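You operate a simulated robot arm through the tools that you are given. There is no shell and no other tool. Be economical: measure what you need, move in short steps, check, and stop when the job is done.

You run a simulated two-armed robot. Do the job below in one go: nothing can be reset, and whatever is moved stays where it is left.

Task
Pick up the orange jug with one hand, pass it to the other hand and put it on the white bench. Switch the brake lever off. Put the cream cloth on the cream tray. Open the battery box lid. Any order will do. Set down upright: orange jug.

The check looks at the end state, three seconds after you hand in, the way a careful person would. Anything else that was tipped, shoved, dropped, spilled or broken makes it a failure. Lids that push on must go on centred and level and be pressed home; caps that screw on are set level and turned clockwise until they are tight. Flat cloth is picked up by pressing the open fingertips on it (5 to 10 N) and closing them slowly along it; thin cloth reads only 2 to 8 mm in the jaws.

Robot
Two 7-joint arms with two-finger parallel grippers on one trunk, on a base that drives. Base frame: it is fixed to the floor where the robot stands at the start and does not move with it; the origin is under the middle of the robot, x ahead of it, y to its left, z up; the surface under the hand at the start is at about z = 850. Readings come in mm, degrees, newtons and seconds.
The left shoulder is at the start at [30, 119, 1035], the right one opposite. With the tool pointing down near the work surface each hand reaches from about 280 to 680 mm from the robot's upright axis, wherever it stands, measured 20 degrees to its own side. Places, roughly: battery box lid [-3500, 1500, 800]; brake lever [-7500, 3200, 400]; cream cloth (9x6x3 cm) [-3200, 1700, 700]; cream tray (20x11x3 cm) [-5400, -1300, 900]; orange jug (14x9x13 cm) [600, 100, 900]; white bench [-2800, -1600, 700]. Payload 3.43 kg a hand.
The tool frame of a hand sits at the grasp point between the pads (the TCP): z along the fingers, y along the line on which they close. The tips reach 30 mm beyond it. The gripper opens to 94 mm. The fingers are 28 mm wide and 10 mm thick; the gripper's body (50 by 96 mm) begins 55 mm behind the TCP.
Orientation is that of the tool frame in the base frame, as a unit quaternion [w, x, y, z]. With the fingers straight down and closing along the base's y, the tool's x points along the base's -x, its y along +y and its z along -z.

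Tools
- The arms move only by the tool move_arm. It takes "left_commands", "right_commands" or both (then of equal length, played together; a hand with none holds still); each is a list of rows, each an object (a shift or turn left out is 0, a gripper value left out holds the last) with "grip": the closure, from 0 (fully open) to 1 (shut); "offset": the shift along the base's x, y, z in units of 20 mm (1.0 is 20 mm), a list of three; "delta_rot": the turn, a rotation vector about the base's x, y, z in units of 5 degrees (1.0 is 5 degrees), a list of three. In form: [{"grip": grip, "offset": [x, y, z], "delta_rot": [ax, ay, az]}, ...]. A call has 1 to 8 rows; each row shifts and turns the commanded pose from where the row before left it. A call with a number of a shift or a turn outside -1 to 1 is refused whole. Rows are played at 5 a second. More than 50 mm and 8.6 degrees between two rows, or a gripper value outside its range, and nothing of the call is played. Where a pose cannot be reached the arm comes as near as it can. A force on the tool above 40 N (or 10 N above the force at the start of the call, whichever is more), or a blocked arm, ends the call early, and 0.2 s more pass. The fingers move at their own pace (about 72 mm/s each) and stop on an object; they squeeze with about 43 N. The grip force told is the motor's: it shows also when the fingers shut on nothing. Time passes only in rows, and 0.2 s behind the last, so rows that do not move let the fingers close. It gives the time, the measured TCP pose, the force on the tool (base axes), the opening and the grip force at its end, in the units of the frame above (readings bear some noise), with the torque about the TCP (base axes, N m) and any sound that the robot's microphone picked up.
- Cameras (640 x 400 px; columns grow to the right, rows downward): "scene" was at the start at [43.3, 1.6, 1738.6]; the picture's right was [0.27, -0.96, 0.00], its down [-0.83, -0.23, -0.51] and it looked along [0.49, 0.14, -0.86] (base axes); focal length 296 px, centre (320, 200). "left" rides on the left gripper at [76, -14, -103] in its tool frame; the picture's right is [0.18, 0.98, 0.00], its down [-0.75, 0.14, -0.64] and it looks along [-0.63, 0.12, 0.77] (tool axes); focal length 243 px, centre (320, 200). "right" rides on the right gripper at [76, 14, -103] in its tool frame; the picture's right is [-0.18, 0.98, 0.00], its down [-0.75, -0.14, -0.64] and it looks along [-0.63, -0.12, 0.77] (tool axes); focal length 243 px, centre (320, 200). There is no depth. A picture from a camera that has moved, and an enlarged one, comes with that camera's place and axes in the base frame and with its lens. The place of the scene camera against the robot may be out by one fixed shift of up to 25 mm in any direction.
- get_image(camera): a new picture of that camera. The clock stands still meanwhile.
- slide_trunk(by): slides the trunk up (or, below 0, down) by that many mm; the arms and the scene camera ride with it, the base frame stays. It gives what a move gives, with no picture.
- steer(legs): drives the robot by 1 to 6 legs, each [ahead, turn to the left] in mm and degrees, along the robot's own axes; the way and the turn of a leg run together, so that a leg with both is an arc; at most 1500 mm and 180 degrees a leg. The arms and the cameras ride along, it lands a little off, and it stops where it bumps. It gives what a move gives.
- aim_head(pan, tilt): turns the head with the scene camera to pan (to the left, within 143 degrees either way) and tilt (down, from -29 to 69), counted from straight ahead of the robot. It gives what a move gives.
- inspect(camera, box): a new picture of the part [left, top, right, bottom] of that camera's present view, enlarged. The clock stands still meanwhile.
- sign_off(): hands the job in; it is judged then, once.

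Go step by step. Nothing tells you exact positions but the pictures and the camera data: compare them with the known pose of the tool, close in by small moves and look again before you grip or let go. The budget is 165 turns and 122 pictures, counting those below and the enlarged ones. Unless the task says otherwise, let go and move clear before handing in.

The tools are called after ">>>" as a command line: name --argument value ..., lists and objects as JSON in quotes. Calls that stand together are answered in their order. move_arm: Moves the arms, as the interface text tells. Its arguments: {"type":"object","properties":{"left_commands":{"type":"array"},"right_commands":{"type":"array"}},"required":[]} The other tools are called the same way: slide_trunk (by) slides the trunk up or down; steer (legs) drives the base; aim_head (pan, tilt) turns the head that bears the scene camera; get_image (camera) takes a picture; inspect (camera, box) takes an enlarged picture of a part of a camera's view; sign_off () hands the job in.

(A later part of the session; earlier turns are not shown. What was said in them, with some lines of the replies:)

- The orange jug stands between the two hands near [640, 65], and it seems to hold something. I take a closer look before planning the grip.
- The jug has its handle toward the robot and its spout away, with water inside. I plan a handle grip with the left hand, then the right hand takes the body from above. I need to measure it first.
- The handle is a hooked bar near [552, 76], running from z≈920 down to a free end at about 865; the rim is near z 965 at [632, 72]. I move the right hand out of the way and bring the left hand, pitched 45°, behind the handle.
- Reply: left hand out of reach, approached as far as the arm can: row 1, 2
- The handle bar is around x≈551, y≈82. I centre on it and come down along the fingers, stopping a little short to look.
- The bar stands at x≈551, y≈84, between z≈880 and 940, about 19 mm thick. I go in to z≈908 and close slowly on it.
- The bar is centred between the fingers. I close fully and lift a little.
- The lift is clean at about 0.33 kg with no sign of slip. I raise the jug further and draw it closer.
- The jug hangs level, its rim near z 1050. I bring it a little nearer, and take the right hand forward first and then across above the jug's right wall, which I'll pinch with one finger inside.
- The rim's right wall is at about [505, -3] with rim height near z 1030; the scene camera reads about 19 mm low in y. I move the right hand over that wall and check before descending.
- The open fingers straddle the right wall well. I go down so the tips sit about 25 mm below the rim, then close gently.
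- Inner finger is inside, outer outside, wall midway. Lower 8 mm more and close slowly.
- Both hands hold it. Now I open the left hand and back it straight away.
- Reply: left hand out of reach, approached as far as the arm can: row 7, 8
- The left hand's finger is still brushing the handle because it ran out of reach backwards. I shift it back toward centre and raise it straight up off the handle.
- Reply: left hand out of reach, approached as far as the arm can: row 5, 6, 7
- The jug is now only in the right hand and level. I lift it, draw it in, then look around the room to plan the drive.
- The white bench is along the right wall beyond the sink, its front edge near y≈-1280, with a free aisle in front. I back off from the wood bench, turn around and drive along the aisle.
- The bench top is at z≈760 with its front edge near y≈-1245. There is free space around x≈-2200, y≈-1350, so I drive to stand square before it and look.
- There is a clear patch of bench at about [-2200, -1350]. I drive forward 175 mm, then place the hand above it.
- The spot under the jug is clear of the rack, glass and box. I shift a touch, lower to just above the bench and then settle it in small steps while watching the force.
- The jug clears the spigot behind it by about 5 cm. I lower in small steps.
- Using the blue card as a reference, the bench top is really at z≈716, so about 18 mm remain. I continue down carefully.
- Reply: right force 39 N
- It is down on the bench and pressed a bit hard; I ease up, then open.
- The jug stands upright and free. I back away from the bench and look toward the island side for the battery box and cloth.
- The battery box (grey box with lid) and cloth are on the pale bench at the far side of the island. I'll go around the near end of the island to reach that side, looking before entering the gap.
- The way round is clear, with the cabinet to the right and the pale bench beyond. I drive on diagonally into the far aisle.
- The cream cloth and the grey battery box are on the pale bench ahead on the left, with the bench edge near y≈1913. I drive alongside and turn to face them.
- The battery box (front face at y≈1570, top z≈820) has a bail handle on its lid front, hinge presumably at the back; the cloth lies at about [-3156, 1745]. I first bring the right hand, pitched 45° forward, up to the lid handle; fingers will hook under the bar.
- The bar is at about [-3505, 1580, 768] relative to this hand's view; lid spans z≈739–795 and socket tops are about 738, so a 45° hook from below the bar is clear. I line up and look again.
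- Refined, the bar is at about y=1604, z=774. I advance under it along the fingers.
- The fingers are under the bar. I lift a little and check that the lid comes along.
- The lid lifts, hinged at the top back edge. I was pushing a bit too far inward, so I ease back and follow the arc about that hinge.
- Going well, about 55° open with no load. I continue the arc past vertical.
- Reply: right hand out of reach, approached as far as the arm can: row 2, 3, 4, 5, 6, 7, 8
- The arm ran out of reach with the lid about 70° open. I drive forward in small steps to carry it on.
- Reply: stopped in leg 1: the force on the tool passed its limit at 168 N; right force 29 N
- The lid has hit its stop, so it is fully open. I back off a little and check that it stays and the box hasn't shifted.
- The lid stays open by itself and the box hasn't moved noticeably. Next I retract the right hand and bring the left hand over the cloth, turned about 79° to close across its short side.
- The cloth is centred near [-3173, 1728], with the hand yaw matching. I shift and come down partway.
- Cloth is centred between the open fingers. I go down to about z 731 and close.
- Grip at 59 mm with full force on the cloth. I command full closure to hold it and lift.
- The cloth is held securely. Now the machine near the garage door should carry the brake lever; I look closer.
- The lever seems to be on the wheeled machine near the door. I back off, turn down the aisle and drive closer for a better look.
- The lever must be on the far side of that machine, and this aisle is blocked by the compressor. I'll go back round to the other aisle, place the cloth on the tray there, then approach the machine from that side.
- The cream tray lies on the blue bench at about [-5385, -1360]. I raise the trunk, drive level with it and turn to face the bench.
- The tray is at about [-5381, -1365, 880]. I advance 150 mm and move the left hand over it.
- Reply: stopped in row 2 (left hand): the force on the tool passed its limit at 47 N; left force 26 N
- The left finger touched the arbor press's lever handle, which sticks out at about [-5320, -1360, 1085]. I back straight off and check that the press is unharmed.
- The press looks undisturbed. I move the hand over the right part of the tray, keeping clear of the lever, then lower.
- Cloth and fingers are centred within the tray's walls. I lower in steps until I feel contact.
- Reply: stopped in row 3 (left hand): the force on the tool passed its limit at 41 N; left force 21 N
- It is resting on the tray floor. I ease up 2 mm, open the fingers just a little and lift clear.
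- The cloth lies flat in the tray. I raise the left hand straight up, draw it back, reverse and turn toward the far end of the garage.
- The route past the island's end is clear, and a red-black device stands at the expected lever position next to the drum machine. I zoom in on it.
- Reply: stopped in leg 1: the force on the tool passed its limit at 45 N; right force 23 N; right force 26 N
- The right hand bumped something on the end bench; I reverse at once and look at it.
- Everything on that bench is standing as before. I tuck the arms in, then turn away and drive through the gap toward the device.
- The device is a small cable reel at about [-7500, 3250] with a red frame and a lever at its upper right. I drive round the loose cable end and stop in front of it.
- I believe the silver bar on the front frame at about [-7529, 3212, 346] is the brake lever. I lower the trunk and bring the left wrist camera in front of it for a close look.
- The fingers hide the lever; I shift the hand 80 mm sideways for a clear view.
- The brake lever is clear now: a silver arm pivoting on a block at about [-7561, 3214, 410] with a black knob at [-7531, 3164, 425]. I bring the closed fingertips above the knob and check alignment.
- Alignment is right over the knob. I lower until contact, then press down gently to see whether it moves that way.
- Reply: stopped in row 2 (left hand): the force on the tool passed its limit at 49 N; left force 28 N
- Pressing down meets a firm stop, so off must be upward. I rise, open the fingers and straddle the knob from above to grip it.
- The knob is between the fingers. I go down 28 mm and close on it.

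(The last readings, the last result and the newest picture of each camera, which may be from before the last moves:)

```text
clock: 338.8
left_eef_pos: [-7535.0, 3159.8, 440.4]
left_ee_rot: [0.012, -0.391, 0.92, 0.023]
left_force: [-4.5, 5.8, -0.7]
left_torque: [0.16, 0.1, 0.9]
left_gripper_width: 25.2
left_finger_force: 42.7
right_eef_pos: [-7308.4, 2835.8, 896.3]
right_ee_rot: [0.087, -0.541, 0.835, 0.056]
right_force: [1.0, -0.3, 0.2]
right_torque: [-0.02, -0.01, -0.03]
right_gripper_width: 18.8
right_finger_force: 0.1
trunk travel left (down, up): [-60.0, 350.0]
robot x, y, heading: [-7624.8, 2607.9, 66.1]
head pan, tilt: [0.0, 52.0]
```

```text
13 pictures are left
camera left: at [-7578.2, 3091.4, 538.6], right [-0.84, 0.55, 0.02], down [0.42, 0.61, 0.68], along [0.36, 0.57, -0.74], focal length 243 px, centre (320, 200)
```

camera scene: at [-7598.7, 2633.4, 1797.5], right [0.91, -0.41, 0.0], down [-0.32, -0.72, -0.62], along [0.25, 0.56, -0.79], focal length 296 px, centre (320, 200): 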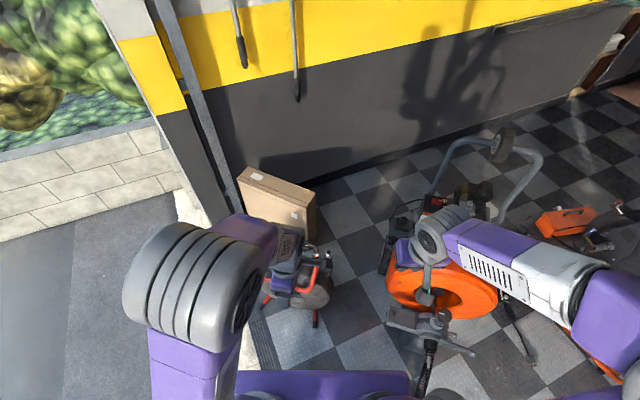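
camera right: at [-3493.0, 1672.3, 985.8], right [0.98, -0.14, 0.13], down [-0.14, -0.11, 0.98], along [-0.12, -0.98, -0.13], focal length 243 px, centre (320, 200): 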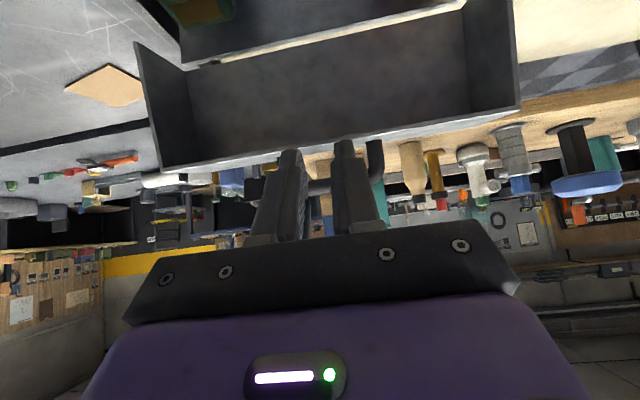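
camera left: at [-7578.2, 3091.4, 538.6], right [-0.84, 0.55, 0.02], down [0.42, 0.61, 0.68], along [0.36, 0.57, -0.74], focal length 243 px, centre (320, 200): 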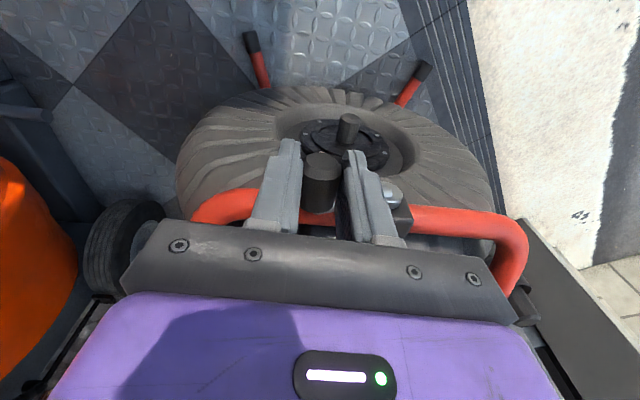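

Gripped. I lift along a small arc about the pivot and watch the force.

>>> move_arm --left_commands '[{"offset": [-0.1, 0.1, 0.36]}, {"offset": [-0.11, 0.11, 0.37]}, {"offset": [-0.16, 0.17, 0.31]}, {"offset": [-0.17, 0.17, 0.3]}, {}]'

>>> get_image --camera "left"

```text
clock: 340.0
left_eef_pos: [-7545.4, 3171.7, 467.2]
left_ee_rot: [0.011, -0.389, 0.921, 0.021]
left_force: [3.1, -0.7, -0.1]
left_torque: [-0.12, -0.32, 0.65]
left_gripper_width: 25.3
left_finger_force: 42.5
right_eef_pos: [-7308.0, 2835.4, 897.4]
right_ee_rot: [0.088, -0.54, 0.835, 0.056]
right_force: [-0.5, 0.6, 0.9]
right_torque: [-0.04, -0.02, 0.0]
right_gripper_width: 18.7
right_finger_force: 0.1
trunk travel left (down, up): [-60.0, 350.0]
robot x, y, heading: [-7624.0, 2612.6, 65.9]
head pan, tilt: [0.0, 52.0]
```

```text
12 pictures are left
camera left: at [-7588.9, 3101.5, 566.3], right [-0.83, 0.55, 0.02], down [0.42, 0.61, 0.67], along [0.36, 0.57, -0.74], focal length 243 px, centre (320, 200)
```

left: 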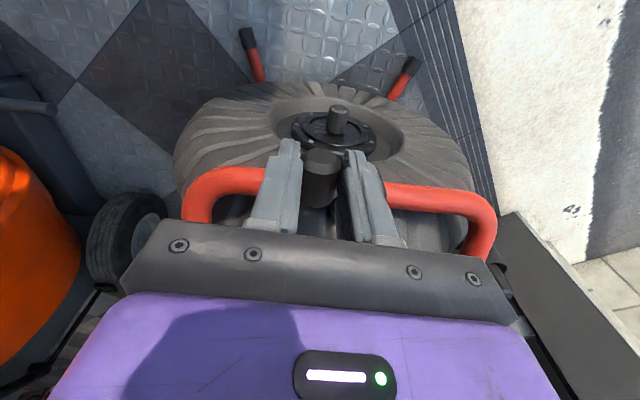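

The lever moves up freely. I continue the arc to vertical, watching for the stop.

>>> move_arm --left_commands '[{"offset": [-0.21, 0.22, 0.24]}, {"offset": [-0.21, 0.22, 0.23]}, {"offset": [-0.25, 0.26, 0.15]}, {"offset": [-0.25, 0.26, 0.15]}, {}]'

>>> move_arm --left_commands '[{"offset": [-0.26, 0.27, 0.06]}, {"offset": [-0.26, 0.27, 0.04]}, {}]'

>>> inspect --camera "left" --box '[200, 100, 440, 250]'

```text
clock: 341.2
left_eef_pos: [-7567.6, 3192.0, 482.8]
left_ee_rot: [0.012, -0.391, 0.92, 0.022]
left_force: [0.0, -0.1, 0.5]
left_torque: [-0.12, 0.09, 0.83]
left_gripper_width: 25.1
left_finger_force: 43.1
right_eef_pos: [-7308.0, 2835.7, 897.5]
right_ee_rot: [0.087, -0.541, 0.835, 0.056]
right_force: [0.6, -0.8, 0.1]
right_torque: [0.03, 0.0, -0.04]
right_gripper_width: 18.7
right_finger_force: 0.2
trunk travel left (down, up): [-60.0, 350.0]
robot x, y, heading: [-7631.2, 2611.5, 66.3]
head pan, tilt: [0.0, 52.0]
```

```text
clock: 342.0
left_eef_pos: [-7573.1, 3200.0, 486.5]
left_ee_rot: [0.012, -0.39, 0.92, 0.021]
left_force: [8.3, -9.3, 3.7]
left_torque: [-0.68, -0.32, 0.65]
left_gripper_width: 24.7
left_finger_force: 42.8
right_eef_pos: [-7306.5, 2835.6, 897.7]
right_ee_rot: [0.088, -0.54, 0.835, 0.057]
right_force: [0.2, 0.2, 0.1]
right_torque: [-0.01, 0.02, -0.03]
right_gripper_width: 18.7
right_finger_force: 0.0
trunk travel left (down, up): [-60.0, 350.0]
robot x, y, heading: [-7625.5, 2608.2, 66.1]
head pan, tilt: [0.0, 52.0]
```

```text
2.67 times, centred on (320, 175) of left
camera zoom: at [-7617.4, 3130.1, 584.3], right [-0.83, 0.55, 0.02], down [0.42, 0.61, 0.67], along [0.36, 0.57, -0.74], focal length 647 px, centre (320, 267)
```

zoom: 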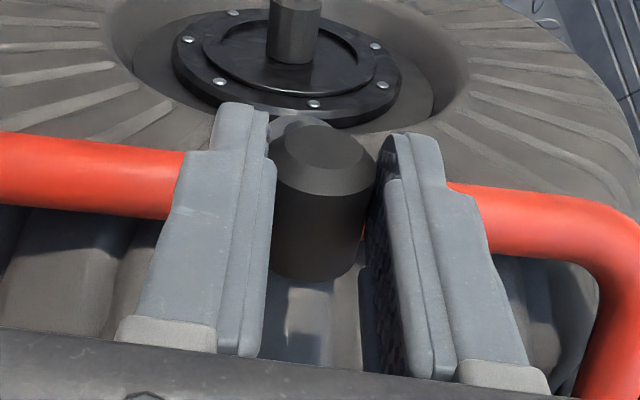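

Resistance appears near vertical; I push a few millimetres more to make sure it is at its stop.

>>> move_arm --left_commands '[{"offset": [-0.14, 0.14, 0]}, {"offset": [-0.14, 0.14, -0.02]}, {}]'

```text
clock: 342.6
left_eef_pos: [-7577.0, 3201.0, 484.8]
left_ee_rot: [0.011, -0.39, 0.921, 0.017]
left_force: [-2.2, -11.7, 18.4]
left_torque: [-0.72, 0.26, 0.73]
left_gripper_width: 24.5
left_finger_force: 43.1
right_eef_pos: [-7309.6, 2833.5, 897.4]
right_ee_rot: [0.088, -0.54, 0.835, 0.057]
right_force: [0.5, 0.1, -0.1]
right_torque: [0.0, -0.02, -0.04]
right_gripper_width: 18.8
right_finger_force: 0.2
trunk travel left (down, up): [-60.0, 350.0]
robot x, y, heading: [-7625.9, 2607.3, 66.1]
head pan, tilt: [0.0, 52.0]
stopped in row 2 (left hand): the force on the tool passed its limit at 43 N (the readings are from after the stop); the commanded pose is now the measured one
```

The lever is at its stop, about vertical. I release, lift clear and check that it stays.

>>> move_arm --left_commands '[{"grip": 0.7}, {"grip": 0.5}, {}, {"offset": [0, 0, 0.5]}, {"offset": [0, 0, 1]}, {"offset": [0, 0, 1]}, {"offset": [-0.6, -0.6, 0.5]}, {"offset": [-0.6, -0.6, 0.5]}]'

>>> get_image --camera "left"

```text
clock: 344.4
left_eef_pos: [-7600.2, 3178.5, 551.9]
left_ee_rot: [0.011, -0.39, 0.921, 0.018]
left_force: [-0.1, -0.3, 0.0]
left_torque: [-0.02, -0.04, 0.02]
left_gripper_width: 46.9
left_finger_force: 0.1
right_eef_pos: [-7307.6, 2833.6, 896.4]
right_ee_rot: [0.087, -0.54, 0.835, 0.057]
right_force: [0.8, -0.1, 1.3]
right_torque: [-0.02, 0.0, -0.01]
right_gripper_width: 19.1
right_finger_force: 0.2
trunk travel left (down, up): [-60.0, 350.0]
robot x, y, heading: [-7624.5, 2607.6, 66.0]
head pan, tilt: [0.0, 52.0]
```

```text
10 pictures are left
camera left: at [-7644.1, 3109.6, 650.6], right [-0.83, 0.55, 0.02], down [0.42, 0.61, 0.67], along [0.36, 0.57, -0.74], focal length 243 px, centre (320, 200)
```

left: 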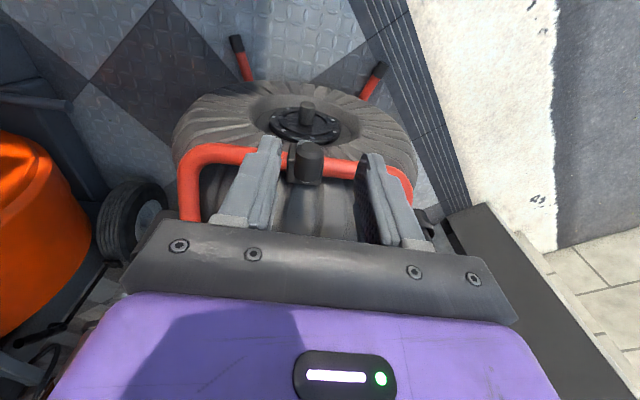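

The lever stays up at its other end and the reel hasn't shifted. I raise the hand well clear before handing in.

>>> move_arm --left_commands '[{"offset": [-0.3, -0.6, 1]}, {"offset": [-0.3, -0.6, 1]}, {"offset": [-0.3, -0.6, 1]}, {"offset": [-0.3, -0.6, 1]}, {"offset": [0, 0, 1]}]'

>>> steer --legs '[[-200, 0]]'

>>> get_image --camera "scene"

```text
clock: 345.6
left_eef_pos: [-7624.9, 3129.1, 652.6]
left_ee_rot: [0.011, -0.389, 0.921, 0.018]
left_force: [-0.2, -0.8, 0.4]
left_torque: [-0.02, -0.02, -0.04]
left_gripper_width: 46.7
left_finger_force: 0.0
right_eef_pos: [-7307.2, 2835.1, 897.8]
right_ee_rot: [0.087, -0.541, 0.835, 0.056]
right_force: [0.1, 0.8, 0.0]
right_torque: [-0.01, -0.04, -0.02]
right_gripper_width: 18.5
right_finger_force: 0.2
trunk travel left (down, up): [-60.0, 350.0]
robot x, y, heading: [-7623.3, 2610.3, 66.1]
head pan, tilt: [0.0, 52.0]
```

```text
clock: 347.2
left_eef_pos: [-7703.9, 2947.9, 653.2]
left_ee_rot: [0.012, -0.386, 0.922, 0.018]
left_force: [0.0, -1.0, -0.3]
left_torque: [0.0, -0.01, -0.01]
left_gripper_width: 47.0
left_finger_force: 0.0
right_eef_pos: [-7388.4, 2651.1, 897.4]
right_ee_rot: [0.088, -0.538, 0.836, 0.057]
right_force: [0.1, 0.3, -0.6]
right_torque: [-0.01, -0.04, 0.02]
right_gripper_width: 18.8
right_finger_force: 0.1
trunk travel left (down, up): [-60.0, 350.0]
robot x, y, heading: [-7708.8, 2429.8, 65.4]
head pan, tilt: [0.0, 52.0]
```

```text
9 pictures are left
camera scene: at [-7680.2, 2450.6, 1507.4], right [0.91, -0.41, 0.0], down [-0.33, -0.72, -0.62], along [0.25, 0.56, -0.79], focal length 296 px, centre (320, 200)
```

scene: 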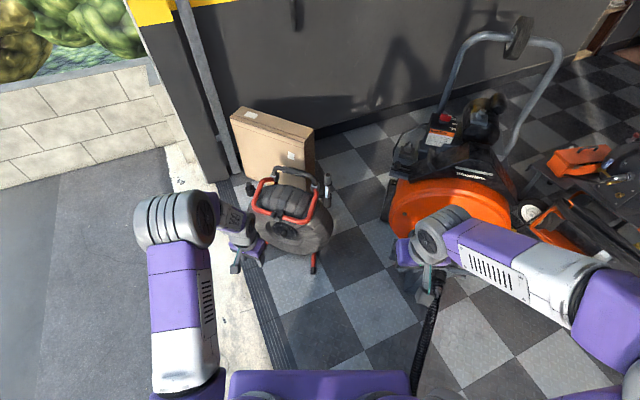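

All four tasks are done and both hands are empty and clear, so I hand in.

>>> sign_off

```text
The job is handed in.
```

I finished all four tasks and handed the job in, but I bumped three things on the way, described below.

- **Orange jug:** it was passed from the left hand to the right and stands upright on the white bench, with the water still in it.
- **Battery box lid:** it is fully open and stayed open when I let go.
- **Cream cloth:** it lies flat on the cream tray.
- **Brake lever:** it is swung up to its other end stop and stayed there. There was no on/off label, so I took the only direction it moved freely as "off".

**Bumps:**
- The lid hit its stop at 168 N, and the box shifted 5 mm at most by my measurement.
- The left hand touched the arbor press lever by the tray at 47 N. The press looked undisturbed.
- The right hand hit something at the end bench at 45 N. I could not tell what it was, but everything there looked upright afterwards.
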